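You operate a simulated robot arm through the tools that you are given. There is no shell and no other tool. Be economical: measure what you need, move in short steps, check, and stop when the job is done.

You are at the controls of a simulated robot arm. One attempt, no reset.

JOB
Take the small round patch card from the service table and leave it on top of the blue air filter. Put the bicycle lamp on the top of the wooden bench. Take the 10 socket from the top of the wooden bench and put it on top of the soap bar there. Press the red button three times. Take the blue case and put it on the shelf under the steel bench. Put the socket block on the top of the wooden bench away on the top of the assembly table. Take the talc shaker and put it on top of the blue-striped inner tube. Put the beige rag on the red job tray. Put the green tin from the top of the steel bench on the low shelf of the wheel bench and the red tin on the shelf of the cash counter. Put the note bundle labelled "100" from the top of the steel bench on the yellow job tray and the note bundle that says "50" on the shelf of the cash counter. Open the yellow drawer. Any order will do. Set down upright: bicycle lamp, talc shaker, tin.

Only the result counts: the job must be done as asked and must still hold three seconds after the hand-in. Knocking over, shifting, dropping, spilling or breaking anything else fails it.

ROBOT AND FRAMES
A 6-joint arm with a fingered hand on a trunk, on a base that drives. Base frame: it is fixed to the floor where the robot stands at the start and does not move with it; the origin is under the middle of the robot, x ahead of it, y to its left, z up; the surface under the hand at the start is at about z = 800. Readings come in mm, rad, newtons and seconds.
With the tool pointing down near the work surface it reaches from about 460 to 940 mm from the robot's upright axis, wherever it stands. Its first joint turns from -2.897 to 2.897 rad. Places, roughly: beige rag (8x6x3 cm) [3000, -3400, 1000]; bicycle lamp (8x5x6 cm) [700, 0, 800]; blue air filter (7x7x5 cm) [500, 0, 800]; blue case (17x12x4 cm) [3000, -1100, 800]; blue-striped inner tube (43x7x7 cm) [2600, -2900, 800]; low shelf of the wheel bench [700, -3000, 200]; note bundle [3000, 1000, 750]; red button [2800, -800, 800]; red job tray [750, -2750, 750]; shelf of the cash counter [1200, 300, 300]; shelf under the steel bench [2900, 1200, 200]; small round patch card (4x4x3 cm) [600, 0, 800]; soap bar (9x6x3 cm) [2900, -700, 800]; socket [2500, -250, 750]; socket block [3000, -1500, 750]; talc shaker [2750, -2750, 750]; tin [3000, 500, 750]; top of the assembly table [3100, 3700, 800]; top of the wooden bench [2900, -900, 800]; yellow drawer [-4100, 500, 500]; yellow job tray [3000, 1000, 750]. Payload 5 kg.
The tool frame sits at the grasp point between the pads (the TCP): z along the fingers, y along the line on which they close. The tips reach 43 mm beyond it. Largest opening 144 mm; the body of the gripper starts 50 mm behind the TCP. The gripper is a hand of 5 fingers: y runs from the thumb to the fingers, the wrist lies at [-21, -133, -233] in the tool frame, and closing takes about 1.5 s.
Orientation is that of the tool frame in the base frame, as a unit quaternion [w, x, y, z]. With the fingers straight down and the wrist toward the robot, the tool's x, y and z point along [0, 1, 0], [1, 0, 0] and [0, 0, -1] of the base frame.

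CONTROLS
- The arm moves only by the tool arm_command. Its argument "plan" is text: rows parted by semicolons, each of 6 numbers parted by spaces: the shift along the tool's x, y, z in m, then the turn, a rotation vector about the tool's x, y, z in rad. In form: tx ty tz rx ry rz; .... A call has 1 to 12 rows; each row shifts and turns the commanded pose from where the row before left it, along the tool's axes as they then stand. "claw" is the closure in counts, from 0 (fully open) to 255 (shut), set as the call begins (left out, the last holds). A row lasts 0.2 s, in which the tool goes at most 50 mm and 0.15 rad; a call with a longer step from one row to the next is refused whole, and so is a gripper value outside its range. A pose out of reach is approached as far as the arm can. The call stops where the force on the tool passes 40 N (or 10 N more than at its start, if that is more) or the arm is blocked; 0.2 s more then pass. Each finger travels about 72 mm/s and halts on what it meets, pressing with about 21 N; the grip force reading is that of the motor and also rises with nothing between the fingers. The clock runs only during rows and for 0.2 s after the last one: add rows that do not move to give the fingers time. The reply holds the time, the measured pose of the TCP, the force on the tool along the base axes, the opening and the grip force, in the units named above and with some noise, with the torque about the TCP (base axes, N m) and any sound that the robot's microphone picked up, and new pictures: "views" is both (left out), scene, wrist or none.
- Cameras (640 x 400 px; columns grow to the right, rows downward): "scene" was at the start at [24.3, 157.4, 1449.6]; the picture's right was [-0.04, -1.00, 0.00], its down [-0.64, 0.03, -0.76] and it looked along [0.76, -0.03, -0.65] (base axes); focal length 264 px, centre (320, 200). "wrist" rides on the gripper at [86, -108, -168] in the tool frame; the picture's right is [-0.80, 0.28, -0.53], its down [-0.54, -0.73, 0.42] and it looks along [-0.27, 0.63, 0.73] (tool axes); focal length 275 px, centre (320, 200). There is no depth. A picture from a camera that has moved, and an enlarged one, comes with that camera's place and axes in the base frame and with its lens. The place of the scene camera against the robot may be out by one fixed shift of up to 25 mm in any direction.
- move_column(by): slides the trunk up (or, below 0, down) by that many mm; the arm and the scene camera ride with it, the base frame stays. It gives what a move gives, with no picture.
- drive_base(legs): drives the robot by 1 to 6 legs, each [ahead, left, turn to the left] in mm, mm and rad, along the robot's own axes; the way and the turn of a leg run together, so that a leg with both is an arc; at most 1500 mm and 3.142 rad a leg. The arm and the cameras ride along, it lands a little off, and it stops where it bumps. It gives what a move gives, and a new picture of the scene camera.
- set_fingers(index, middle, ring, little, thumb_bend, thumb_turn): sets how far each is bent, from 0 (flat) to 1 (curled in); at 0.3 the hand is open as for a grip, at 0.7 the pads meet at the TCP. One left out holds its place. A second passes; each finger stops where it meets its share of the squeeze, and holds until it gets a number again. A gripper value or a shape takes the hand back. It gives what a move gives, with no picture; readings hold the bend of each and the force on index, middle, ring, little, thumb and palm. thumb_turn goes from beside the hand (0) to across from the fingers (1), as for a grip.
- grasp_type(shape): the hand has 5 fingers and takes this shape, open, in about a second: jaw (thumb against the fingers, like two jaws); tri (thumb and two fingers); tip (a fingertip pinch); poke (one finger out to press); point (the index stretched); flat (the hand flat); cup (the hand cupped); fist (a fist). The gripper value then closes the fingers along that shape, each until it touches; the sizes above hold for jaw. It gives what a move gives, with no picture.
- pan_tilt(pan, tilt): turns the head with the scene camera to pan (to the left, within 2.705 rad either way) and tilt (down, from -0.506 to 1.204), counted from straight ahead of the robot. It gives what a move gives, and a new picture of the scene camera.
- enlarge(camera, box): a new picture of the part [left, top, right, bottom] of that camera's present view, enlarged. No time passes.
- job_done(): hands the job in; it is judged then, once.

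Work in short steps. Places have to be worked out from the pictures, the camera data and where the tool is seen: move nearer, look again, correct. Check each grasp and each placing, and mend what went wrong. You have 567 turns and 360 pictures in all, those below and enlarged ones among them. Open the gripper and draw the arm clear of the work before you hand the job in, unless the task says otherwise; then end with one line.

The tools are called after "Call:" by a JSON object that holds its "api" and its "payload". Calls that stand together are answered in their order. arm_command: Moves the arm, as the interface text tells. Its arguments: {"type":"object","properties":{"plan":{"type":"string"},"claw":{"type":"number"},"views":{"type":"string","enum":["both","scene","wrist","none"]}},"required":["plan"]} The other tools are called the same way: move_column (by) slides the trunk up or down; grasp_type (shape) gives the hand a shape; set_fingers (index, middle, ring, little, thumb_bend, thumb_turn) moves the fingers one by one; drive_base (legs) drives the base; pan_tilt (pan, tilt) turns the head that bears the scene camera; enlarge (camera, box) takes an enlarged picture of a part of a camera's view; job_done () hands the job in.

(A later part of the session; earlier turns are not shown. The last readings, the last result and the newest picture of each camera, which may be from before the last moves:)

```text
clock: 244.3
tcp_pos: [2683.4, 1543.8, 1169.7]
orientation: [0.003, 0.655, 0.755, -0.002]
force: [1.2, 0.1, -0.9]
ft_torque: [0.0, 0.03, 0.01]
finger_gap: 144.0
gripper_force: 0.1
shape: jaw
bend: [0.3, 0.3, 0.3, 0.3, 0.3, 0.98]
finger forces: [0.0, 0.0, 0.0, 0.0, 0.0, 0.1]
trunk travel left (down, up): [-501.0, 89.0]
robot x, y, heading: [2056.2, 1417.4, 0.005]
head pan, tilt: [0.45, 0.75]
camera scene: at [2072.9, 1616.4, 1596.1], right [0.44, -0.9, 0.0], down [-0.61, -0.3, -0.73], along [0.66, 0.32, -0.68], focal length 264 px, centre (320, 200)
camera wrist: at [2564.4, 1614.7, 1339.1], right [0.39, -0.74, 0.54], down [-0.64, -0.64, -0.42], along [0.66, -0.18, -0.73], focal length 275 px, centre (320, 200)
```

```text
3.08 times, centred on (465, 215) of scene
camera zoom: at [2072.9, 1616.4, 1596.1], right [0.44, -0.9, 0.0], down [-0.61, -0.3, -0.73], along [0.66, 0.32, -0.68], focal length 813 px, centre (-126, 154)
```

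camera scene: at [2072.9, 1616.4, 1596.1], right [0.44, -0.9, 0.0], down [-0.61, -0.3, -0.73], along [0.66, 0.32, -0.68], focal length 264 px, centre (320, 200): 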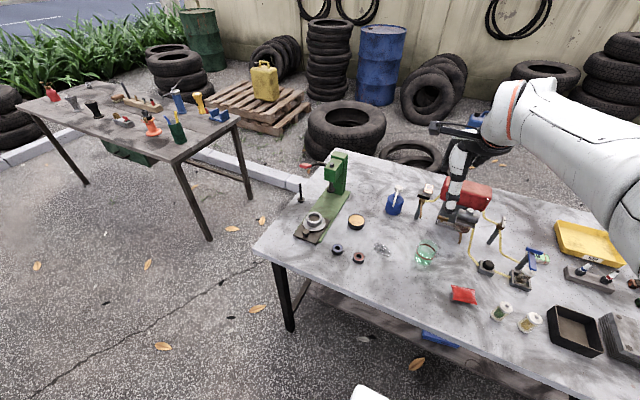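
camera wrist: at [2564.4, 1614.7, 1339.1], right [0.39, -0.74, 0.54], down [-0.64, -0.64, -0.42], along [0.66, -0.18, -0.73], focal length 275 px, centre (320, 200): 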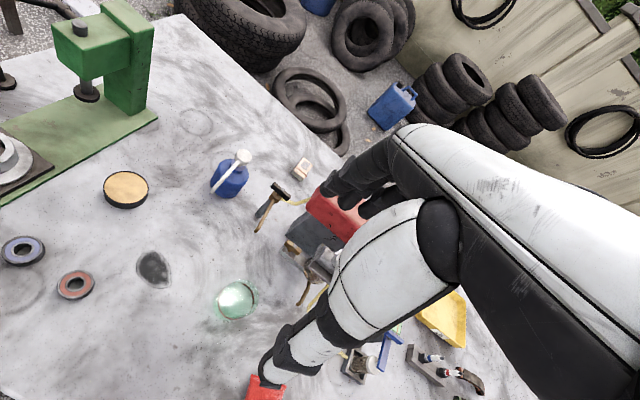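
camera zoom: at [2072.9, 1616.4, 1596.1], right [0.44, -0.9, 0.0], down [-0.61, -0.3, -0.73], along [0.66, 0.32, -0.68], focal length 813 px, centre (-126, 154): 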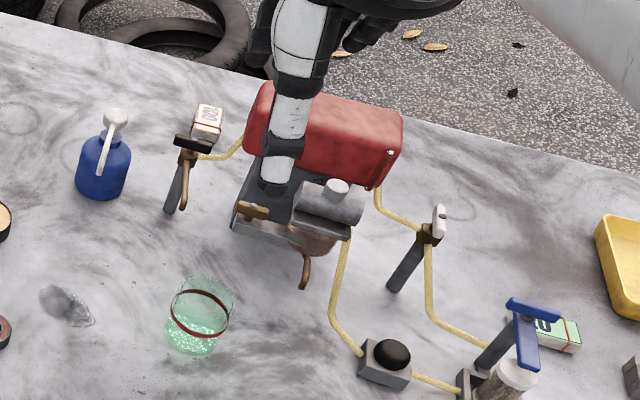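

Found the "100" bundle at about (3088,1571), behind the left tap and beside the red tank. I zoom to get its orientation and surroundings.

Call:
{"api": "enlarge", "payload": {"camera": "wrist", "box": [230, 130, 370, 230]}}

Call:
{"api": "enlarge", "payload": {"camera": "scene", "box": [410, 170, 500, 240]}}

```text
4.00 times, centred on (300, 180) of wrist
camera zoom: at [2564.4, 1614.7, 1339.1], right [0.39, -0.74, 0.54], down [-0.64, -0.64, -0.42], along [0.66, -0.18, -0.73], focal length 1101 px, centre (400, 280)
```

zoom: 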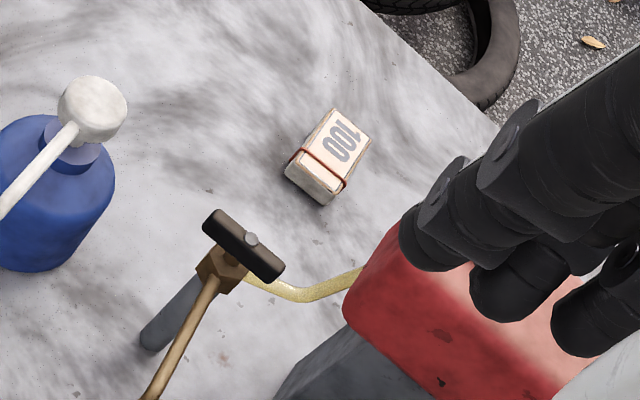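

```text
5.71 times, centred on (455, 205) of scene
camera zoom: at [2072.9, 1616.4, 1596.1], right [0.44, -0.9, 0.0], down [-0.61, -0.3, -0.73], along [0.66, 0.32, -0.68], focal length 1510 px, centre (-451, 171)
```

zoom: 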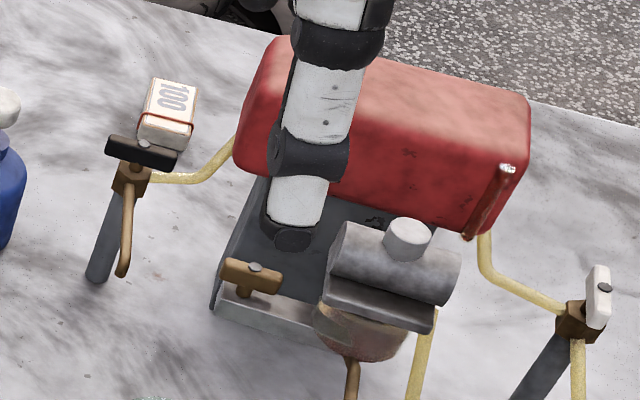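

The bundle is about 52×33 mm, long axis along x, centred at (3083,1570), with the tank to its right. I'll approach from the left so the forearm stays clear of the tank: I raise, strafe left 370, and drive forward 170.

Call:
{"api": "move_column", "payload": {"by": 85}}

Call:
{"api": "drive_base", "payload": {"legs": [[0, 370, 0], [165, 0, 0]]}}

Call:
{"api": "grasp_type", "payload": {"shape": "tip"}}

```text
clock: 245.5
tcp_pos: [2683.2, 1543.7, 1254.3]
orientation: [0.004, 0.655, 0.756, -0.001]
force: [-0.2, -0.2, 0.1]
ft_torque: [-0.04, -0.02, -0.01]
finger_gap: 143.9
gripper_force: 0.1
shape: jaw
bend: [0.3, 0.3, 0.3, 0.3, 0.3, 0.98]
finger forces: [0.0, 0.0, 0.1, 0.0, 0.0, 0.0]
trunk travel left (down, up): [-586.0, 4.0]
robot x, y, heading: [2059.9, 1419.7, 0.01]
head pan, tilt: [0.45, 0.75]
```

```text
clock: 248.9
tcp_pos: [2849.0, 1916.8, 1254.9]
orientation: [0.003, 0.655, 0.755, -0.002]
force: [0.5, 0.0, -0.4]
ft_torque: [0.0, 0.04, -0.01]
finger_gap: 144.0
gripper_force: 0.1
shape: jaw
bend: [0.3, 0.3, 0.3, 0.3, 0.3, 0.98]
finger forces: [0.1, 0.0, 0.0, 0.1, 0.1, 0.0]
trunk travel left (down, up): [-586.0, 4.0]
robot x, y, heading: [2222.6, 1794.5, 0.01]
head pan, tilt: [0.45, 0.75]
camera scene: at [2237.6, 1988.0, 1681.1], right [0.44, -0.9, 0.0], down [-0.61, -0.3, -0.73], along [0.66, 0.32, -0.68], focal length 264 px, centre (320, 200)
```

scene: 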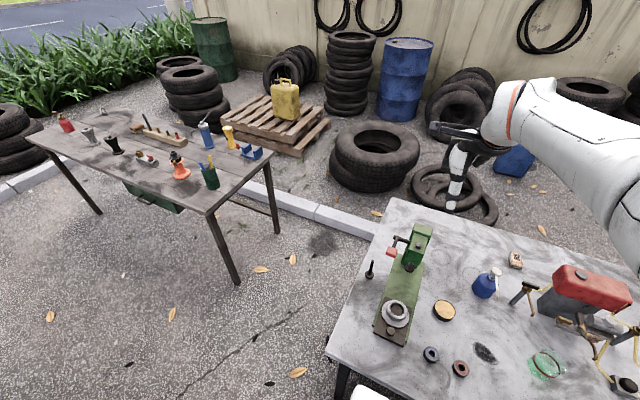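

```text
clock: 249.8
tcp_pos: [2847.4, 1915.6, 1254.0]
orientation: [0.003, 0.655, 0.756, -0.001]
force: [0.0, 0.2, -0.2]
ft_torque: [-0.01, 0.01, -0.02]
finger_gap: 144.2
gripper_force: 0.1
shape: tip
bend: [0.3, 0.98, 0.99, 0.99, 0.3, 0.98]
finger forces: [0.1, 0.0, 0.0, 0.0, 0.0, 0.0]
trunk travel left (down, up): [-586.0, 4.0]
robot x, y, heading: [2221.2, 1790.3, 0.01]
head pan, tilt: [0.45, 0.75]
```

I move the hand right 300 mm at this height, and yaw to about −12°.

Call:
{"api": "arm_command", "payload": {"plan": "-0.0424 -0.006 0 0 0 0;-0.0424 -0.006 0 0 0 0;-0.0424 -0.006 0 0 0 0;-0.0424 -0.006 0 0 0 0;-0.0424 -0.006 0 0 0 0;-0.0424 -0.006 0 0 0 0;-0.0424 -0.006 0 0 0 0;0 0 0 0 0 0.12;0 0 0 0 0 0.12;0 0 0 0 0 0.11;0 0 0 0 0 0", "claw": 95, "views": "wrist"}}

```text
clock: 252.2
tcp_pos: [2848.9, 1615.7, 1255.7]
orientation: [0.003, 0.776, 0.631, -0.002]
force: [-0.1, 0.5, -0.3]
ft_torque: [-0.03, 0.03, -0.02]
finger_gap: 90.7
gripper_force: 0.0
shape: tip
bend: [0.29, 0.98, 0.99, 0.99, 0.64, 1.0]
finger forces: [0.0, 0.1, 0.0, 0.0, 0.1, 0.0]
trunk travel left (down, up): [-586.0, 4.0]
robot x, y, heading: [2224.1, 1791.8, 0.007]
head pan, tilt: [0.45, 0.75]
camera wrist: at [2760.3, 1724.2, 1425.8], right [0.11, -0.83, 0.54], down [-0.82, -0.38, -0.42], along [0.56, -0.4, -0.73], focal length 275 px, centre (320, 200)
```

wrist: 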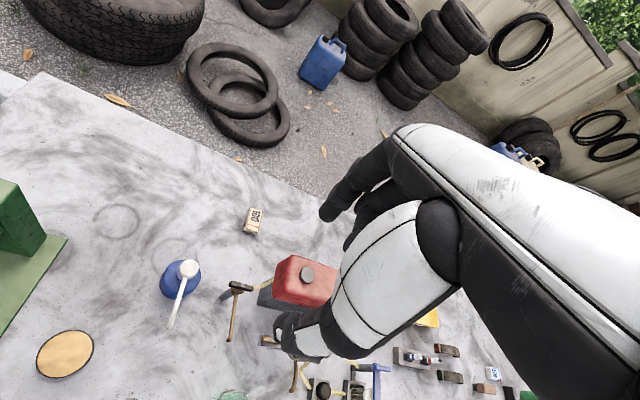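

The bundle is confirmed at about (3081,1573). I go forward half way, then lower the trunk 190 mm.

Call:
{"api": "arm_command", "payload": {"plan": "0.001 0.04 0 0 0 0;0.001 0.04 0 0 0 0;0.001 0.04 0 0 0 0;0 0 0 0 0 0", "views": "none"}}

Call:
{"api": "move_column", "payload": {"by": -190}}

Call:
{"api": "arm_command", "payload": {"plan": "0.001 0.04 0 0 0 0;0.001 0.04 0 0 0 0;0 0.034 0 0 0 0;0 0 0 0 0 0"}}

```text
clock: 253.2
tcp_pos: [2964.8, 1596.7, 1258.8]
orientation: [0.003, 0.776, 0.631, -0.002]
force: [0.8, 0.7, 0.2]
ft_torque: [-0.01, 0.01, -0.02]
finger_gap: 90.6
gripper_force: 0.1
shape: tip
bend: [0.29, 0.98, 0.99, 0.99, 0.64, 1.0]
finger forces: [0.1, 0.1, 0.0, 0.1, 0.0, 0.0]
trunk travel left (down, up): [-586.0, 4.0]
robot x, y, heading: [2222.9, 1787.2, 0.008]
head pan, tilt: [0.45, 0.75]
```

```text
clock: 255.3
tcp_pos: [2965.4, 1595.8, 1067.9]
orientation: [0.002, 0.776, 0.63, -0.001]
force: [0.4, 0.6, 0.3]
ft_torque: [0.0, 0.01, 0.01]
finger_gap: 90.5
gripper_force: 0.0
shape: tip
bend: [0.29, 0.98, 0.99, 0.99, 0.64, 1.0]
finger forces: [0.0, 0.0, 0.0, 0.0, 0.1, 0.0]
trunk travel left (down, up): [-396.0, 194.0]
robot x, y, heading: [2221.8, 1788.5, 0.004]
head pan, tilt: [0.45, 0.75]
```

```text
clock: 256.3
tcp_pos: [3077.9, 1574.6, 1066.2]
orientation: [0.003, 0.776, 0.631, -0.001]
force: [0.8, -0.6, -0.5]
ft_torque: [0.02, 0.05, 0.03]
finger_gap: 90.5
gripper_force: 0.0
shape: tip
bend: [0.29, 0.98, 0.99, 0.99, 0.64, 1.0]
finger forces: [0.1, 0.1, 0.0, 0.0, 0.0, 0.0]
trunk travel left (down, up): [-396.0, 194.0]
robot x, y, heading: [2221.6, 1793.7, 0.01]
head pan, tilt: [0.45, 0.75]
camera scene: at [2236.9, 1987.8, 1491.2], right [0.44, -0.9, 0.0], down [-0.61, -0.3, -0.73], along [0.66, 0.32, -0.68], focal length 264 px, centre (320, 200)
camera wrist: at [2988.5, 1681.4, 1235.5], right [0.11, -0.83, 0.54], down [-0.82, -0.38, -0.42], along [0.56, -0.39, -0.73], focal length 275 px, centre (320, 200)
```

scene: 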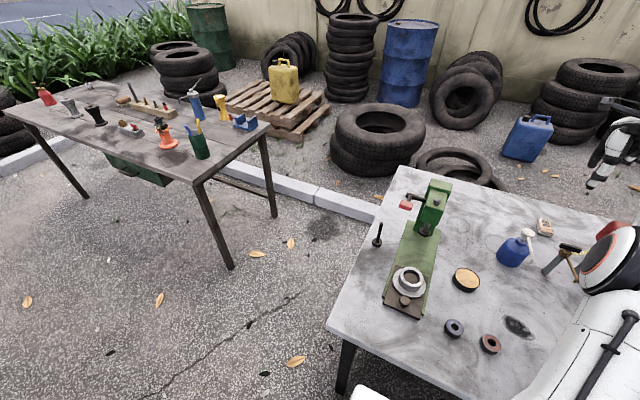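
wrist: 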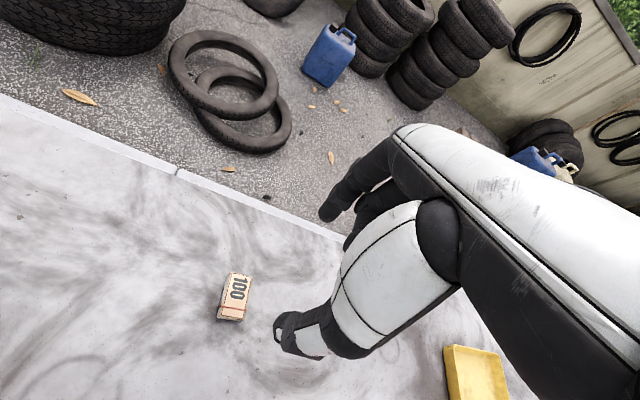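

Before lowering I check the elbow's clearance to the tank and tap by panning the head.

Call:
{"api": "pan_tilt", "payload": {"pan": -0.05, "tilt": 0.75}}

Call:
{"api": "enlarge", "payload": {"camera": "wrist", "box": [200, 250, 280, 340]}}

```text
clock: 257.2
tcp_pos: [3076.7, 1573.8, 1067.7]
orientation: [0.004, 0.776, 0.63, -0.001]
force: [0.5, -0.2, -0.8]
ft_torque: [0.03, 0.02, -0.02]
finger_gap: 90.4
gripper_force: 0.1
shape: tip
bend: [0.29, 0.98, 0.99, 0.99, 0.64, 1.0]
finger forces: [0.0, 0.0, 0.0, 0.0, 0.0, 0.0]
trunk travel left (down, up): [-396.0, 194.0]
robot x, y, heading: [2222.6, 1794.5, 0.005]
head pan, tilt: [-0.051, 0.75]
camera scene: at [2245.1, 1947.7, 1491.1], right [-0.04, -1.0, 0.0], down [-0.68, 0.03, -0.73], along [0.73, -0.03, -0.68], focal length 264 px, centre (320, 200)
```

scene: 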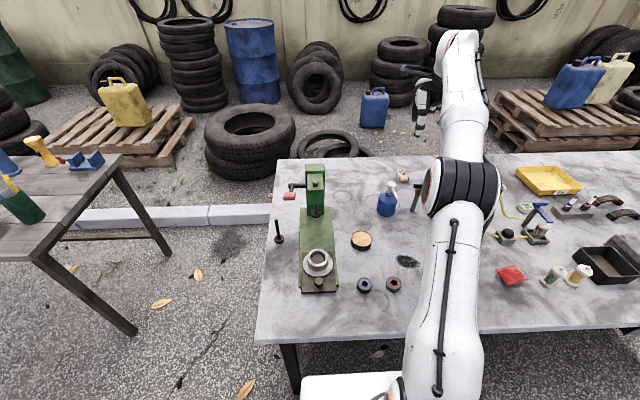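

```text
4.44 times, centred on (240, 295) of wrist
camera zoom: at [2988.2, 1681.4, 1236.0], right [0.11, -0.83, 0.54], down [-0.82, -0.38, -0.42], along [0.56, -0.4, -0.73], focal length 1224 px, centre (676, -222)
```

zoom: 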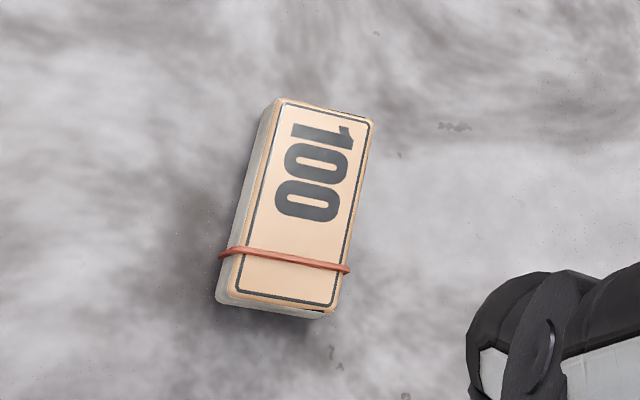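

The bundle centre is at (3083,1571). To keep the forearm high over the tank and tap, I raise the trunk 140 mm and then descend with the arm only.

Call:
{"api": "move_column", "payload": {"by": 140}}

Call:
{"api": "arm_command", "payload": {"plan": "0 0.002 0.045 0 0 0;0 0.004 0.045 0 0 0;0 0 0.045 0 0 0;0 0 0.045 0 0 0;0 0 0.04 0 0 0;0 0 0 0 0 0"}}

```text
clock: 258.9
tcp_pos: [3077.2, 1573.5, 1205.9]
orientation: [0.003, 0.777, 0.63, -0.001]
force: [0.4, -0.7, 0.3]
ft_torque: [-0.03, 0.03, -0.01]
finger_gap: 90.7
gripper_force: 0.0
shape: tip
bend: [0.29, 0.98, 0.99, 0.99, 0.64, 1.0]
finger forces: [0.0, 0.0, 0.1, 0.1, 0.1, 0.1]
trunk travel left (down, up): [-536.0, 54.0]
robot x, y, heading: [2226.1, 1791.8, 0.008]
head pan, tilt: [-0.051, 0.75]
```

```text
clock: 260.3
tcp_pos: [3083.7, 1570.4, 986.0]
orientation: [0.003, 0.777, 0.63, 0.0]
force: [0.0, 0.5, 0.2]
ft_torque: [0.01, 0.05, -0.01]
finger_gap: 90.6
gripper_force: 0.1
shape: tip
bend: [0.29, 0.98, 0.99, 0.99, 0.64, 1.0]
finger forces: [0.0, 0.0, 0.1, 0.0, 0.0, 0.0]
trunk travel left (down, up): [-536.0, 54.0]
robot x, y, heading: [2223.0, 1789.1, 0.009]
head pan, tilt: [-0.051, 0.75]
camera scene: at [2245.1, 1947.6, 1631.2], right [-0.04, -1.0, 0.0], down [-0.68, 0.03, -0.73], along [0.73, -0.03, -0.68], focal length 264 px, centre (320, 200)
camera wrist: at [2994.8, 1677.3, 1154.9], right [0.11, -0.83, 0.54], down [-0.82, -0.38, -0.42], along [0.56, -0.4, -0.73], focal length 275 px, centre (320, 200)
```

scene: 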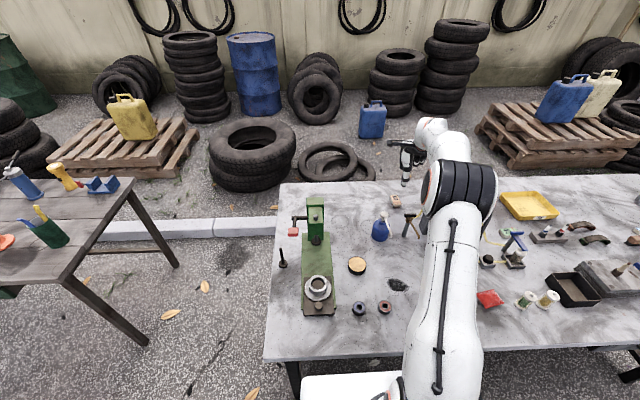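
wrist: 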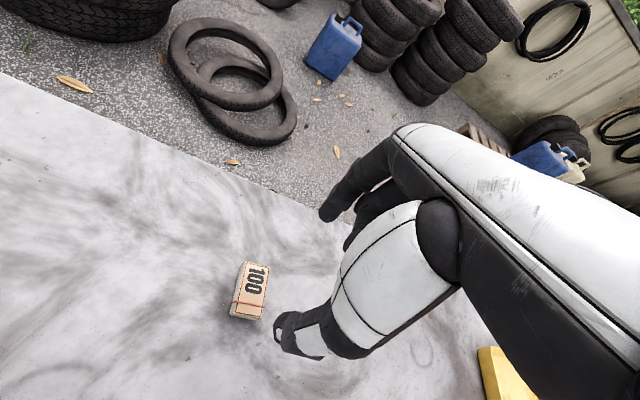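

Good clearance. I continue to descend to about 849.

Call:
{"api": "arm_command", "payload": {"plan": "0 0 0.04 0 0 0;0 0 0.04 0 0 0;0 0 0.03 0 0 0;0 0 0.018 0 0 0;0 0 0.008 0 0 0;0 0 0 0 0 0", "views": "wrist"}}

```text
clock: 261.7
tcp_pos: [3082.2, 1568.5, 850.1]
orientation: [0.003, 0.777, 0.629, -0.002]
force: [0.0, 0.6, 1.1]
ft_torque: [-0.01, 0.01, 0.03]
finger_gap: 90.5
gripper_force: 0.0
shape: tip
bend: [0.29, 0.98, 0.99, 0.99, 0.64, 1.0]
finger forces: [0.0, 0.0, 0.1, 0.0, 0.2, 0.0]
trunk travel left (down, up): [-536.0, 54.0]
robot x, y, heading: [2223.9, 1791.4, 0.005]
head pan, tilt: [-0.051, 0.75]
camera wrist: at [2994.9, 1676.5, 1019.9], right [0.11, -0.83, 0.54], down [-0.82, -0.38, -0.42], along [0.56, -0.4, -0.73], focal length 275 px, centre (320, 200)
```

wrist: 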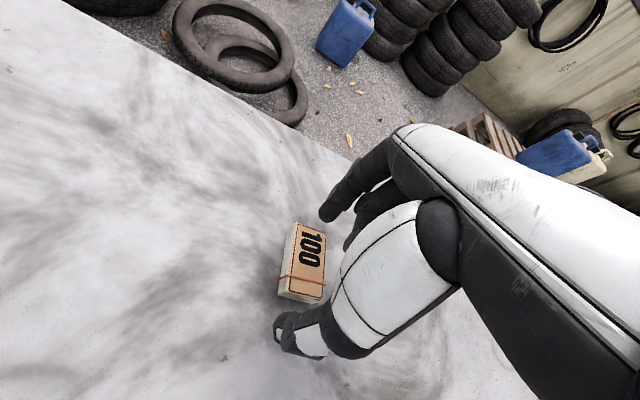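

Aligned; I close.

Call:
{"api": "arm_command", "payload": {"plan": "0 0 0 0 0 0;0 0 0 0 0 0;0 0 0 0 0 0;0 0 0 0 0 0;0 0 0 0 0 0;0 0 0 0 0 0", "claw": 255, "views": "wrist"}}

```text
clock: 263.1
tcp_pos: [3083.7, 1568.7, 851.2]
orientation: [0.003, 0.776, 0.63, -0.001]
force: [-0.3, -0.3, 0.4]
ft_torque: [0.03, 0.01, 0.0]
finger_gap: 59.9
gripper_force: 20.5
shape: tip
bend: [0.73, 1.0, 1.0, 1.0, 0.72, 1.0]
finger forces: [18.0, 0.1, 0.0, 0.0, 17.7, 0.0]
trunk travel left (down, up): [-536.0, 54.0]
robot x, y, heading: [2220.4, 1789.9, 0.003]
head pan, tilt: [-0.051, 0.75]
camera wrist: at [2995.0, 1676.5, 1020.2], right [0.11, -0.83, 0.54], down [-0.82, -0.38, -0.42], along [0.56, -0.4, -0.73], focal length 275 px, centre (320, 200)
```

wrist: 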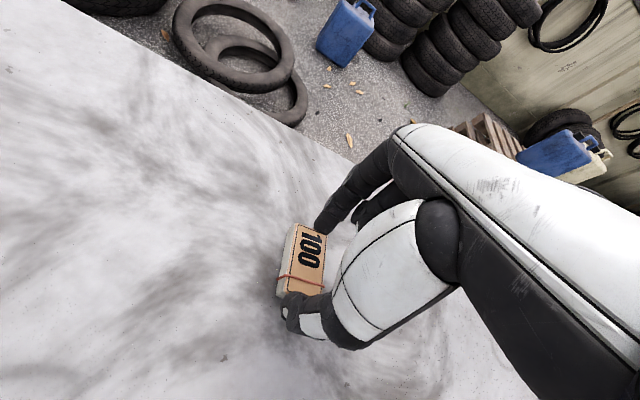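

Gripped on its ends. I lift straight up to about 1190 and retract over clear ground.

Call:
{"api": "arm_command", "payload": {"plan": "0 0 -0.02 0 0 0;0 0 -0.045 0 0 0;0 0 -0.045 0 0 0;0 0 -0.045 0 0 0;0 0 -0.045 0 0 0;0 0 -0.045 0 0 0;0 0 -0.045 0 0 0;0 0 -0.04 0 0 0;0 0 0 0 0 0", "views": "wrist"}}

Call:
{"api": "arm_command", "payload": {"plan": "0 -0.045 -0.01 0 0 0;0 -0.045 -0.01 0 0 0;0 -0.045 -0.01 0 0 0;0 -0.045 0 0 0 0;0 -0.045 0 0 0 0;0 0 0 0 0 0", "views": "none"}}

```text
clock: 265.1
tcp_pos: [3083.3, 1573.4, 1180.7]
orientation: [0.003, 0.776, 0.63, -0.001]
force: [-0.3, 0.9, 0.0]
ft_torque: [-0.02, 0.02, 0.01]
finger_gap: 60.0
gripper_force: 21.1
shape: tip
bend: [0.73, 1.0, 1.0, 1.0, 0.72, 1.0]
finger forces: [18.0, 0.0, 0.0, 0.1, 17.5, 0.1]
trunk travel left (down, up): [-536.0, 54.0]
robot x, y, heading: [2224.2, 1793.3, 0.006]
head pan, tilt: [-0.051, 0.75]
camera wrist: at [2995.4, 1681.0, 1349.9], right [0.11, -0.83, 0.54], down [-0.82, -0.38, -0.42], along [0.56, -0.4, -0.73], focal length 275 px, centre (320, 200)
```

wrist: 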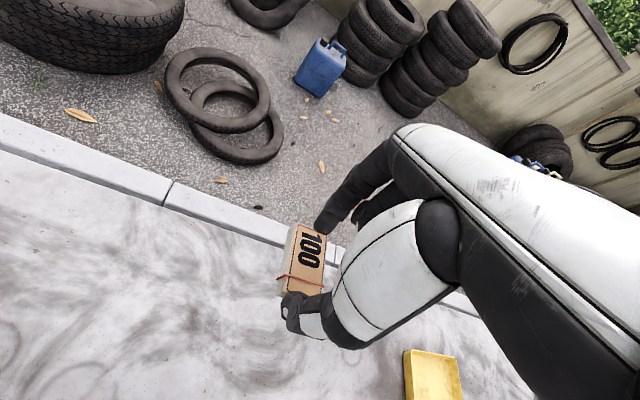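

```text
clock: 266.5
tcp_pos: [2866.3, 1619.4, 1210.6]
orientation: [0.003, 0.776, 0.63, -0.001]
force: [-0.4, 0.7, -0.3]
ft_torque: [-0.04, -0.01, 0.01]
finger_gap: 59.6
gripper_force: 21.3
shape: tip
bend: [0.73, 1.0, 1.0, 1.0, 0.72, 1.0]
finger forces: [18.1, 0.0, 0.0, 0.0, 17.5, 0.1]
trunk travel left (down, up): [-536.0, 54.0]
robot x, y, heading: [2219.9, 1791.0, 0.01]
head pan, tilt: [-0.051, 0.75]
```

I strafe right 610 mm to face the yellow tray and look.

Call:
{"api": "drive_base", "payload": {"legs": [[0, -610, 0]]}}

Call:
{"api": "arm_command", "payload": {"plan": "0 0 0 0 0 0", "views": "wrist"}}

```text
clock: 269.9
tcp_pos: [2869.9, 1013.2, 1210.6]
orientation: [0.004, 0.775, 0.631, -0.002]
force: [-0.4, -0.6, 0.0]
ft_torque: [0.01, 0.03, -0.02]
finger_gap: 60.1
gripper_force: 20.8
shape: tip
bend: [0.73, 1.0, 1.0, 1.0, 0.72, 1.0]
finger forces: [18.1, 0.1, 0.0, 0.0, 17.6, 0.0]
trunk travel left (down, up): [-536.0, 54.0]
robot x, y, heading: [2226.0, 1183.8, 0.006]
head pan, tilt: [-0.051, 0.75]
camera scene: at [2248.9, 1342.5, 1631.2], right [-0.04, -1.0, 0.0], down [-0.68, 0.03, -0.73], along [0.73, -0.03, -0.68], focal length 264 px, centre (320, 200)
```

scene: 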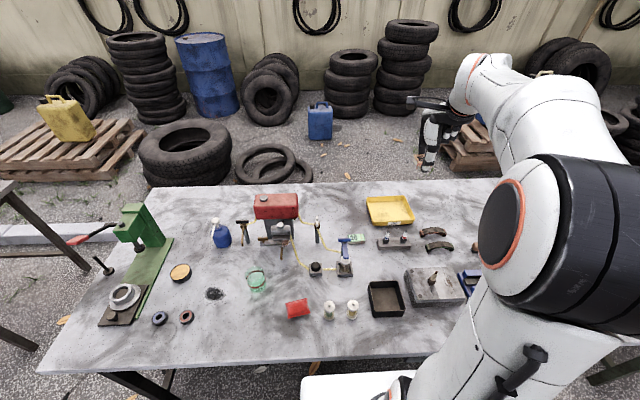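

```text
clock: 270.3
tcp_pos: [2869.5, 1013.3, 1210.8]
orientation: [0.003, 0.776, 0.631, 0.0]
force: [0.1, 0.4, 0.2]
ft_torque: [0.01, 0.02, -0.02]
finger_gap: 59.7
gripper_force: 20.8
shape: tip
bend: [0.73, 1.0, 1.0, 1.0, 0.72, 1.0]
finger forces: [18.1, 0.1, 0.0, 0.0, 17.5, 0.0]
trunk travel left (down, up): [-536.0, 54.0]
robot x, y, heading: [2224.8, 1184.1, 0.01]
head pan, tilt: [-0.051, 0.75]
camera wrist: at [2781.5, 1121.5, 1379.7], right [0.11, -0.83, 0.54], down [-0.82, -0.39, -0.42], along [0.56, -0.39, -0.73], focal length 275 px, centre (320, 200)
```

wrist: 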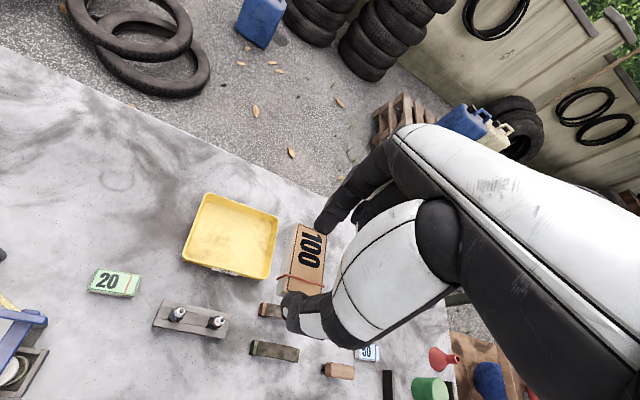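

The tray is centred at about (3030,1015). I move over it and lower for a look.

Call:
{"api": "arm_command", "payload": {"plan": "0.0085 0.039 0 0 0 0;0.0085 0.039 0 0 0 0;0.0085 0.039 0 0 0 0;0.0085 0.04 0 0 0 0;0 0 0.045 0 0 0;0 0 0.045 0 0 0;0 0 0.045 0 0 0;0 0 0.045 0 0 0;0 0 0.045 0 0 0;0 0 0 0 0 0", "views": "wrist"}}

```text
clock: 272.5
tcp_pos: [3029.8, 1015.1, 986.7]
orientation: [0.003, 0.776, 0.631, -0.001]
force: [0.5, 0.1, -0.7]
ft_torque: [0.03, -0.01, 0.01]
finger_gap: 59.8
gripper_force: 20.7
shape: tip
bend: [0.73, 1.0, 1.0, 1.0, 0.72, 1.0]
finger forces: [18.0, 0.0, 0.1, 0.0, 17.5, 0.0]
trunk travel left (down, up): [-536.0, 54.0]
robot x, y, heading: [2228.2, 1186.6, 0.006]
head pan, tilt: [-0.051, 0.75]
camera wrist: at [2942.0, 1121.6, 1154.3], right [0.11, -0.83, 0.54], down [-0.82, -0.38, -0.42], along [0.56, -0.39, -0.73], focal length 275 px, centre (320, 200)
```

wrist: 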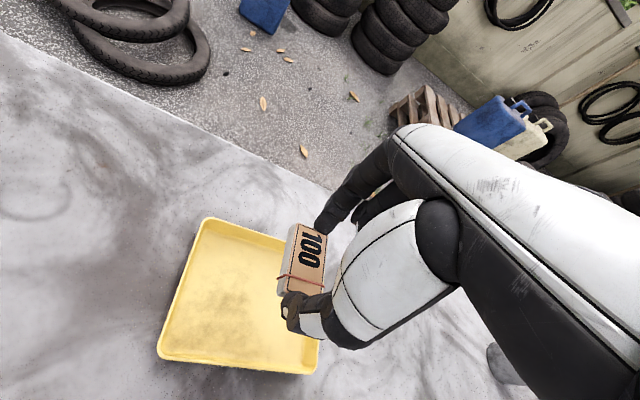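

Nicely centred over the tray (x 2955–3093, y 928–1092). I lower into it.

Call:
{"api": "arm_command", "payload": {"plan": "0 -0.004 0.04 0 0 0;0 0 0.04 0 0 0;0 0 0.03 0 0 0;0 0 0.012 0 0 0;0 0 0.003 0 0 0;0 0 0.003 0 0 0;0 0 0 0 0 0", "views": "wrist"}}

```text
clock: 274.1
tcp_pos: [3027.9, 1014.3, 856.8]
orientation: [0.003, 0.776, 0.63, 0.0]
force: [-1.0, 0.2, -0.6]
ft_torque: [0.02, -0.01, -0.05]
finger_gap: 59.8
gripper_force: 21.2
shape: tip
bend: [0.73, 1.0, 1.0, 1.0, 0.72, 1.0]
finger forces: [17.9, 0.0, 0.1, 0.0, 17.5, 0.0]
trunk travel left (down, up): [-536.0, 54.0]
robot x, y, heading: [2230.6, 1189.6, 0.01]
head pan, tilt: [-0.051, 0.75]
camera wrist: at [2939.6, 1121.9, 1026.1], right [0.11, -0.83, 0.54], down [-0.82, -0.39, -0.42], along [0.56, -0.39, -0.73], focal length 275 px, centre (320, 200)
```

wrist: 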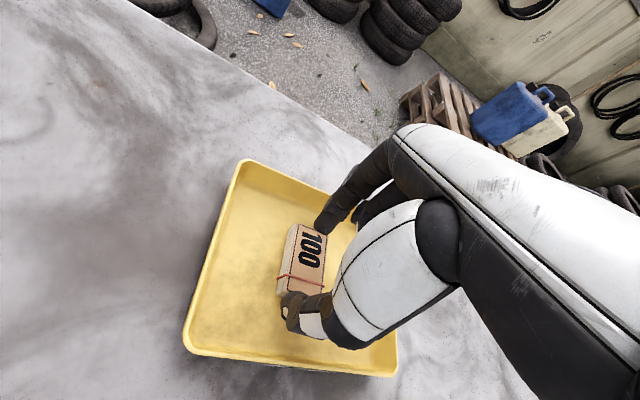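

Call:
{"api": "arm_command", "payload": {"plan": "0 0 0.002 0 0 0;0 0 0.001 0 0 0;0 0 0 0 0 0", "views": "none"}}

```text
clock: 274.9
tcp_pos: [3027.2, 1014.2, 855.3]
orientation: [0.003, 0.776, 0.631, -0.001]
force: [0.3, -0.6, 1.3]
ft_torque: [0.04, 0.0, -0.03]
finger_gap: 59.5
gripper_force: 20.9
shape: tip
bend: [0.73, 1.0, 1.0, 1.0, 0.73, 1.0]
finger forces: [18.4, 0.0, 0.0, 0.1, 17.9, 0.0]
trunk travel left (down, up): [-536.0, 54.0]
robot x, y, heading: [2228.8, 1187.5, 0.006]
head pan, tilt: [-0.051, 0.75]
```

Just touching. I open slightly (gap ~80) and lift out.

Call:
{"api": "arm_command", "payload": {"plan": "0 0 0.001 0 0 0;0 0 0 0 0 0;0 0 0 0 0 0;0 0 0 0 0 0;0 0 -0.02 0 0 0;0 0 -0.04 0 0 0;0 0 -0.045 0 0 0;0 0 -0.045 0 0 0;0 0 0 0 0 0", "claw": 115, "views": "wrist"}}

```text
clock: 276.9
tcp_pos: [3025.1, 1014.8, 1001.4]
orientation: [0.003, 0.776, 0.63, -0.001]
force: [0.4, 0.1, -0.5]
ft_torque: [-0.01, -0.02, -0.04]
finger_gap: 78.4
gripper_force: 0.1
shape: tip
bend: [0.73, 0.98, 0.99, 0.99, 0.68, 1.0]
finger forces: [0.0, 0.0, 0.0, 0.1, 0.1, 0.1]
trunk travel left (down, up): [-536.0, 54.0]
robot x, y, heading: [2229.7, 1188.6, 0.006]
head pan, tilt: [-0.051, 0.75]
camera wrist: at [2936.5, 1122.2, 1170.8], right [0.11, -0.83, 0.54], down [-0.82, -0.39, -0.42], along [0.56, -0.39, -0.73], focal length 275 px, centre (320, 200)
```

wrist: 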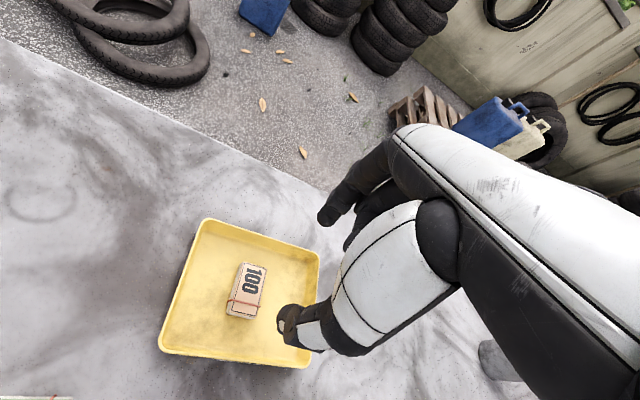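

The "100" lies in the yellow tray. Next the "50": I rise, retract and strafe right.

Call:
{"api": "arm_command", "payload": {"plan": "0 -0.04 -0.03 0 0 0;0 -0.04 -0.03 0 0 0;0 -0.04 -0.03 0 0 0;0 -0.03 -0.02 0 0 0;0 0 0 0 0 0", "views": "none"}}

Call:
{"api": "drive_base", "payload": {"legs": [[0, -390, 0]]}}

Call:
{"api": "arm_command", "payload": {"plan": "0 0 0 0 0 0", "views": "wrist"}}

```text
clock: 278.1
tcp_pos: [2877.1, 1045.6, 1112.8]
orientation: [0.003, 0.776, 0.63, -0.001]
force: [-0.3, -0.5, 0.3]
ft_torque: [-0.04, -0.01, -0.03]
finger_gap: 79.0
gripper_force: 0.1
shape: tip
bend: [0.73, 0.98, 0.99, 0.99, 0.68, 1.0]
finger forces: [0.0, 0.0, 0.0, 0.1, 0.0, 0.1]
trunk travel left (down, up): [-536.0, 54.0]
robot x, y, heading: [2224.2, 1185.3, 0.005]
head pan, tilt: [-0.051, 0.75]
```

```text
clock: 280.6
tcp_pos: [2880.4, 650.5, 1113.2]
orientation: [0.002, 0.777, 0.63, -0.001]
force: [-0.8, -0.2, 0.5]
ft_torque: [0.01, 0.01, -0.01]
finger_gap: 78.9
gripper_force: 0.0
shape: tip
bend: [0.73, 0.98, 0.99, 0.99, 0.68, 1.0]
finger forces: [0.0, 0.0, 0.0, 0.0, 0.0, 0.1]
trunk travel left (down, up): [-536.0, 54.0]
robot x, y, heading: [2230.1, 791.7, -0.001]
head pan, tilt: [-0.051, 0.75]
camera scene: at [2251.6, 948.7, 1631.2], right [-0.04, -1.0, 0.0], down [-0.68, 0.03, -0.73], along [0.73, -0.03, -0.68], focal length 264 px, centre (320, 200)
```

scene: 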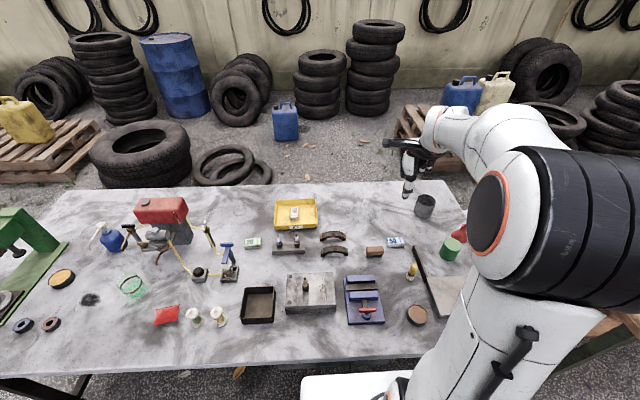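

```text
clock: 281.0
tcp_pos: [2880.1, 651.5, 1113.6]
orientation: [0.003, 0.777, 0.63, -0.001]
force: [-0.3, 0.6, -0.7]
ft_torque: [-0.04, 0.0, -0.01]
finger_gap: 78.8
gripper_force: 0.0
shape: tip
bend: [0.73, 0.98, 0.99, 0.99, 0.68, 1.0]
finger forces: [0.0, 0.1, 0.0, 0.1, 0.0, 0.1]
trunk travel left (down, up): [-536.0, 54.0]
robot x, y, heading: [2234.7, 792.3, 0.006]
head pan, tilt: [-0.051, 0.75]
camera wrist: at [2791.8, 758.8, 1282.3], right [0.11, -0.83, 0.54], down [-0.82, -0.38, -0.42], along [0.56, -0.4, -0.73], focal length 275 px, centre (320, 200)
```

wrist: 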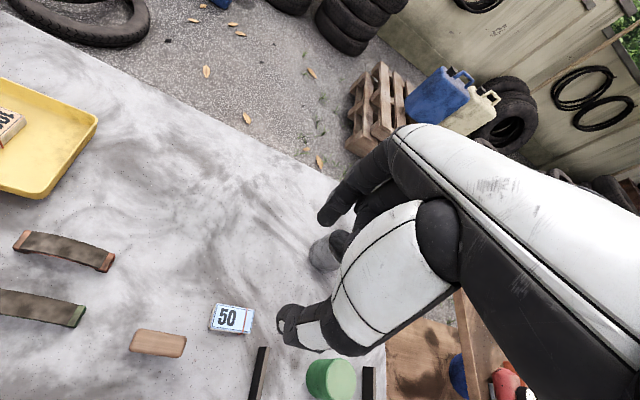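

I zoom on the "50" for its pose.

Call:
{"api": "enlarge", "payload": {"camera": "wrist", "box": [190, 280, 290, 360]}}

```text
5.00 times, centred on (240, 320) of wrist
camera zoom: at [2791.8, 758.8, 1282.3], right [0.11, -0.83, 0.54], down [-0.82, -0.38, -0.42], along [0.56, -0.4, -0.73], focal length 1376 px, centre (720, -400)
```

zoom: 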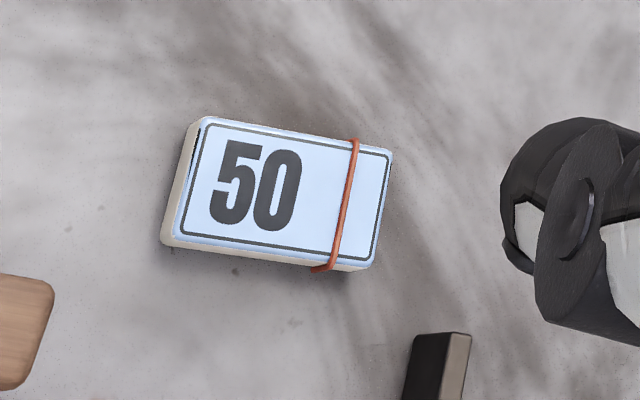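

The bundle is centred at (2865,630) with its short side (33 mm) along x. I turn to yaw +3°, align, and lower to 950.

Call:
{"api": "arm_command", "payload": {"plan": "0 0 0 0 0 -0.13;0 0 0 0 0 -0.135;-0.0208 -0.016 0.03 0 0 0;0 0 0.045 0 0 0;0 0 0.045 0 0 0;0 0 0.035 0 0 0;0 0 0 0 0 0", "views": "wrist"}}

```text
clock: 282.6
tcp_pos: [2864.9, 630.2, 959.3]
orientation: [0.003, 0.686, 0.727, -0.002]
force: [-0.5, 0.2, -0.2]
ft_torque: [0.02, -0.01, -0.02]
finger_gap: 78.8
gripper_force: 0.0
shape: tip
bend: [0.73, 0.98, 0.99, 0.99, 0.68, 1.0]
finger forces: [0.1, 0.0, 0.0, 0.0, 0.1, 0.2]
trunk travel left (down, up): [-536.0, 54.0]
robot x, y, heading: [2227.2, 794.3, 0.006]
head pan, tilt: [-0.051, 0.75]
camera wrist: at [2751.8, 710.2, 1128.5], right [0.33, -0.78, 0.54], down [-0.69, -0.59, -0.42], along [0.64, -0.24, -0.73], focal length 275 px, centre (320, 200)
```

wrist: 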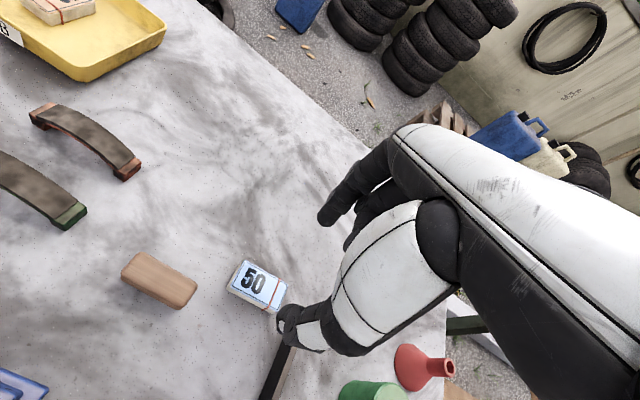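

Aligned to about 3 mm. I descend to z≈848.

Call:
{"api": "arm_command", "payload": {"plan": "0.002 -0.002 0.04 0 0 0;0 0 0.035 0 0 0;0 0 0.025 0 0 0;0 0 0.01 0 0 0;0 0 0 0 0 0", "views": "wrist"}}

```text
clock: 283.8
tcp_pos: [2863.6, 631.2, 846.8]
orientation: [0.003, 0.686, 0.727, -0.002]
force: [0.5, 0.3, 0.0]
ft_torque: [-0.01, -0.01, 0.02]
finger_gap: 78.7
gripper_force: 0.1
shape: tip
bend: [0.73, 0.98, 0.99, 0.99, 0.68, 1.0]
finger forces: [0.0, 0.0, 0.0, 0.0, 0.0, 0.0]
trunk travel left (down, up): [-536.0, 54.0]
robot x, y, heading: [2226.8, 791.4, 0.005]
head pan, tilt: [-0.051, 0.75]
camera wrist: at [2750.8, 711.2, 1016.5], right [0.33, -0.78, 0.54], down [-0.69, -0.59, -0.42], along [0.64, -0.24, -0.73], focal length 275 px, centre (320, 200)
```

wrist: 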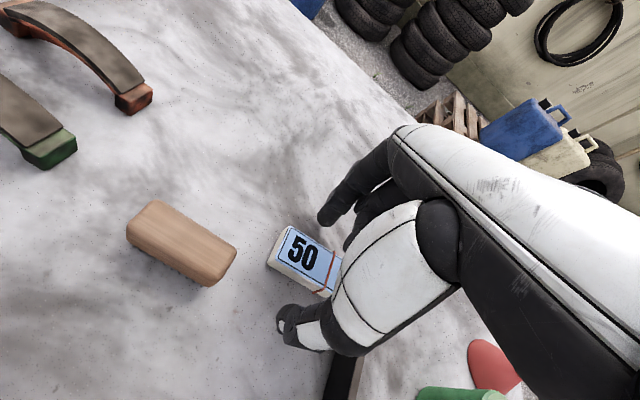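

Aligned; I close.

Call:
{"api": "arm_command", "payload": {"plan": "0 0 0 0 0 0;0 0 0 0 0 0;0 0 0 0 0 0;0 0 0 0 0 0;0 0 0 0 0 0", "claw": 255, "views": "none"}}

Call:
{"api": "arm_command", "payload": {"plan": "0 0 -0.02 0 0 0;0 0 -0.045 0 0 0;0 0 -0.045 0 0 0;0 0 -0.045 0 0 0;0 0 -0.045 0 0 0;0 0 -0.045 0 0 0;0 0 0 0 0 0", "views": "wrist"}}

```text
clock: 285.0
tcp_pos: [2863.7, 629.4, 847.2]
orientation: [0.003, 0.687, 0.727, -0.002]
force: [-0.2, 0.7, 0.0]
ft_torque: [0.03, -0.03, 0.0]
finger_gap: 31.5
gripper_force: 20.8
shape: tip
bend: [0.73, 1.0, 1.0, 1.0, 0.74, 1.0]
finger forces: [18.5, 0.0, 0.0, 0.0, 18.5, 0.0]
trunk travel left (down, up): [-536.0, 54.0]
robot x, y, heading: [2227.9, 791.9, 0.005]
head pan, tilt: [-0.051, 0.75]
```

```text
clock: 286.6
tcp_pos: [2863.2, 629.4, 1095.5]
orientation: [0.003, 0.686, 0.728, -0.001]
force: [0.4, 0.3, 0.0]
ft_torque: [-0.03, 0.01, 0.0]
finger_gap: 31.4
gripper_force: 21.0
shape: tip
bend: [0.73, 1.0, 1.0, 1.0, 0.74, 1.0]
finger forces: [18.4, 0.0, 0.1, 0.0, 18.3, 0.0]
trunk travel left (down, up): [-536.0, 54.0]
robot x, y, heading: [2230.5, 793.1, 0.004]
head pan, tilt: [-0.051, 0.75]
camera wrist: at [2749.4, 710.7, 1264.1], right [0.33, -0.78, 0.54], down [-0.69, -0.59, -0.42], along [0.64, -0.24, -0.73], focal length 275 px, centre (320, 200)
```

wrist: 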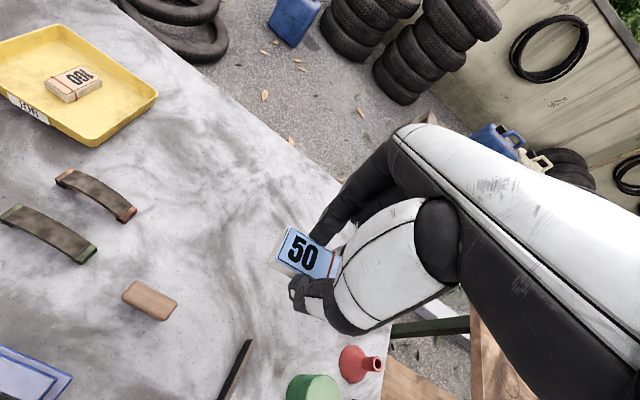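

The "50" is held. I retract, back into the aisle, strafe right, and turn around to the cash counter.

Call:
{"api": "arm_command", "payload": {"plan": "0 -0.045 0 0 0 0;0 -0.045 0 0 0 0;0 -0.04 0.0 0 0 0;0 0 0 0 0 0", "views": "none"}}

Call:
{"api": "drive_base", "payload": {"legs": [[-310, 0, 0], [0, -600, 0], [0, 0, 1.57], [0, 0, 1.57]]}}

```text
clock: 287.6
tcp_pos: [2733.4, 624.9, 1095.1]
orientation: [0.002, 0.687, 0.727, -0.002]
force: [0.4, 0.2, -0.7]
ft_torque: [0.01, -0.06, -0.01]
finger_gap: 31.6
gripper_force: 20.9
shape: tip
bend: [0.73, 1.0, 1.0, 1.0, 0.74, 1.0]
finger forces: [18.5, 0.1, 0.1, 0.0, 18.5, 0.1]
trunk travel left (down, up): [-536.0, 54.0]
robot x, y, heading: [2227.8, 787.5, 0.007]
head pan, tilt: [-0.051, 0.75]
```

```text
clock: 300.3
tcp_pos: [1426.7, 352.9, 1095.0]
orientation: [-0.002, 0.723, -0.69, -0.002]
force: [0.2, -1.6, -0.9]
ft_torque: [0.01, 0.01, -0.02]
finger_gap: 31.4
gripper_force: 20.7
shape: tip
bend: [0.73, 1.0, 1.0, 1.0, 0.75, 1.0]
finger forces: [18.1, 0.0, 0.0, 0.0, 18.0, 0.0]
trunk travel left (down, up): [-536.0, 54.0]
robot x, y, heading: [1928.2, 181.9, 3.138]
head pan, tilt: [-0.051, 0.75]
camera scene: at [1905.7, 32.5, 1631.1], right [0.05, 1.0, 0.0], down [0.68, -0.04, -0.73], along [-0.73, 0.04, -0.68], focal length 264 px, centre (320, 200)
```

scene: 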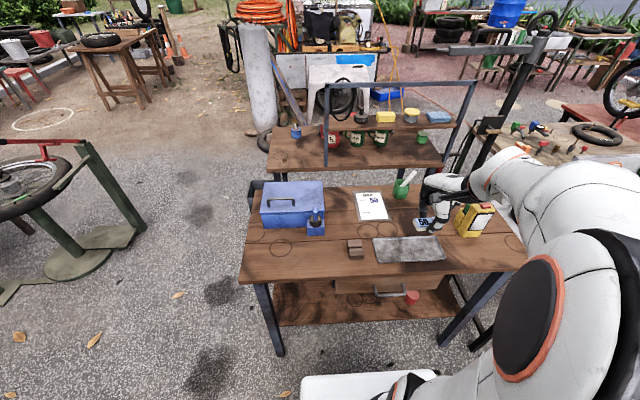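

I back up 150 mm so the hand clears the counter's edge, then lower the trunk.

Call:
{"api": "drive_base", "payload": {"legs": [[-155, 0, 0]]}}

Call:
{"api": "move_column", "payload": {"by": -400}}

```text
clock: 301.7
tcp_pos: [1581.5, 350.4, 1094.3]
orientation: [-0.002, 0.724, -0.69, -0.003]
force: [0.3, 0.3, -0.6]
ft_torque: [0.0, 0.01, -0.04]
finger_gap: 31.3
gripper_force: 21.5
shape: tip
bend: [0.73, 1.0, 1.0, 1.0, 0.75, 1.0]
finger forces: [17.9, 0.0, 0.1, 0.0, 18.0, 0.1]
trunk travel left (down, up): [-536.0, 54.0]
robot x, y, heading: [2081.6, 177.9, 3.138]
head pan, tilt: [-0.051, 0.75]
camera scene: at [2060.2, 31.9, 1631.1], right [0.05, 1.0, 0.0], down [0.68, -0.04, -0.73], along [-0.73, 0.04, -0.68], focal length 264 px, centre (320, 200)
```

scene: 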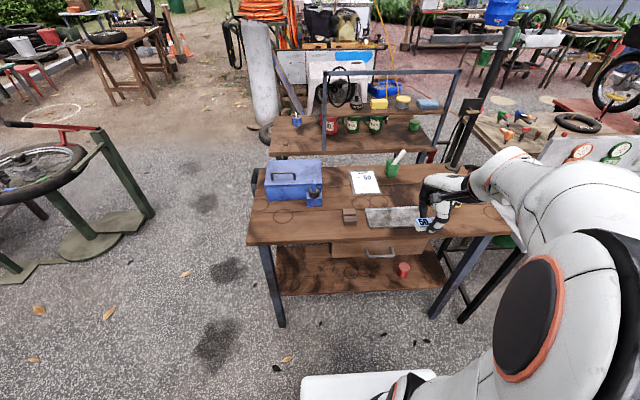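

```text
clock: 305.5
tcp_pos: [1581.5, 350.5, 694.9]
orientation: [-0.002, 0.724, -0.689, -0.003]
force: [0.1, 0.1, -0.5]
ft_torque: [-0.02, -0.02, -0.01]
finger_gap: 31.4
gripper_force: 21.3
shape: tip
bend: [0.73, 1.0, 1.0, 1.0, 0.75, 1.0]
finger forces: [18.1, 0.0, 0.0, 0.0, 18.1, 0.1]
trunk travel left (down, up): [-136.0, 454.0]
robot x, y, heading: [2081.7, 179.0, 3.139]
head pan, tilt: [-0.051, 0.75]
```

Clear. I lower the rest of the trunk and then the arm to z≈410.

Call:
{"api": "move_column", "payload": {"by": -135}}

Call:
{"api": "arm_command", "payload": {"plan": "0 0 0.045 0 0 0;0 0 0.045 0 0 0;0 0 0.045 0 0 0;0 0 0.015 0 0 0;0 0 0 0 0 0"}}

```text
clock: 307.1
tcp_pos: [1580.7, 352.5, 558.6]
orientation: [-0.001, 0.723, -0.691, -0.004]
force: [-0.9, -0.2, 0.1]
ft_torque: [0.0, -0.05, 0.01]
finger_gap: 31.5
gripper_force: 20.9
shape: tip
bend: [0.73, 1.0, 1.0, 1.0, 0.75, 1.0]
finger forces: [18.0, 0.1, 0.1, 0.0, 18.0, 0.1]
trunk travel left (down, up): [-1.0, 589.0]
robot x, y, heading: [2082.5, 178.4, 3.14]
head pan, tilt: [-0.051, 0.75]
```

```text
clock: 308.4
tcp_pos: [1581.3, 352.6, 409.7]
orientation: [-0.001, 0.725, -0.689, -0.004]
force: [-1.0, -0.4, -0.2]
ft_torque: [0.04, 0.02, 0.01]
finger_gap: 31.2
gripper_force: 21.2
shape: tip
bend: [0.73, 1.0, 1.0, 1.0, 0.75, 1.0]
finger forces: [17.9, 0.1, 0.0, 0.0, 17.9, 0.0]
trunk travel left (down, up): [-1.0, 589.0]
robot x, y, heading: [2086.2, 179.0, 3.136]
head pan, tilt: [-0.051, 0.75]
camera scene: at [2059.6, 31.9, 1096.1], right [0.05, 1.0, 0.0], down [0.68, -0.04, -0.73], along [-0.73, 0.04, -0.68], focal length 264 px, centre (320, 200)
camera wrist: at [1694.1, 271.4, 578.8], right [-0.32, 0.78, 0.54], down [0.7, 0.58, -0.42], along [-0.64, 0.24, -0.73], focal length 275 px, centre (320, 200)
```

scene: 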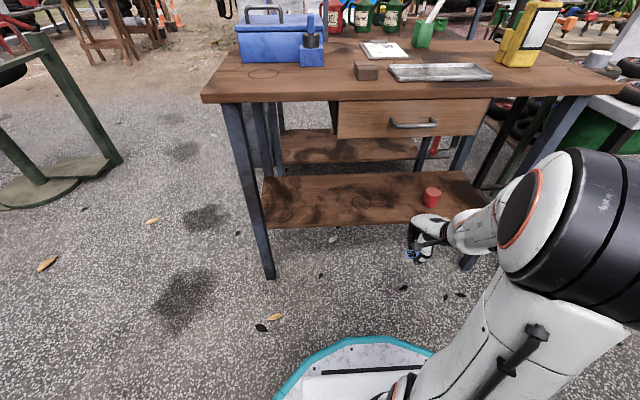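
wrist: 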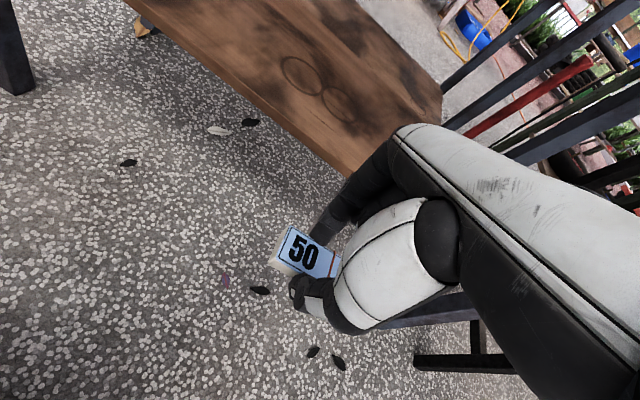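

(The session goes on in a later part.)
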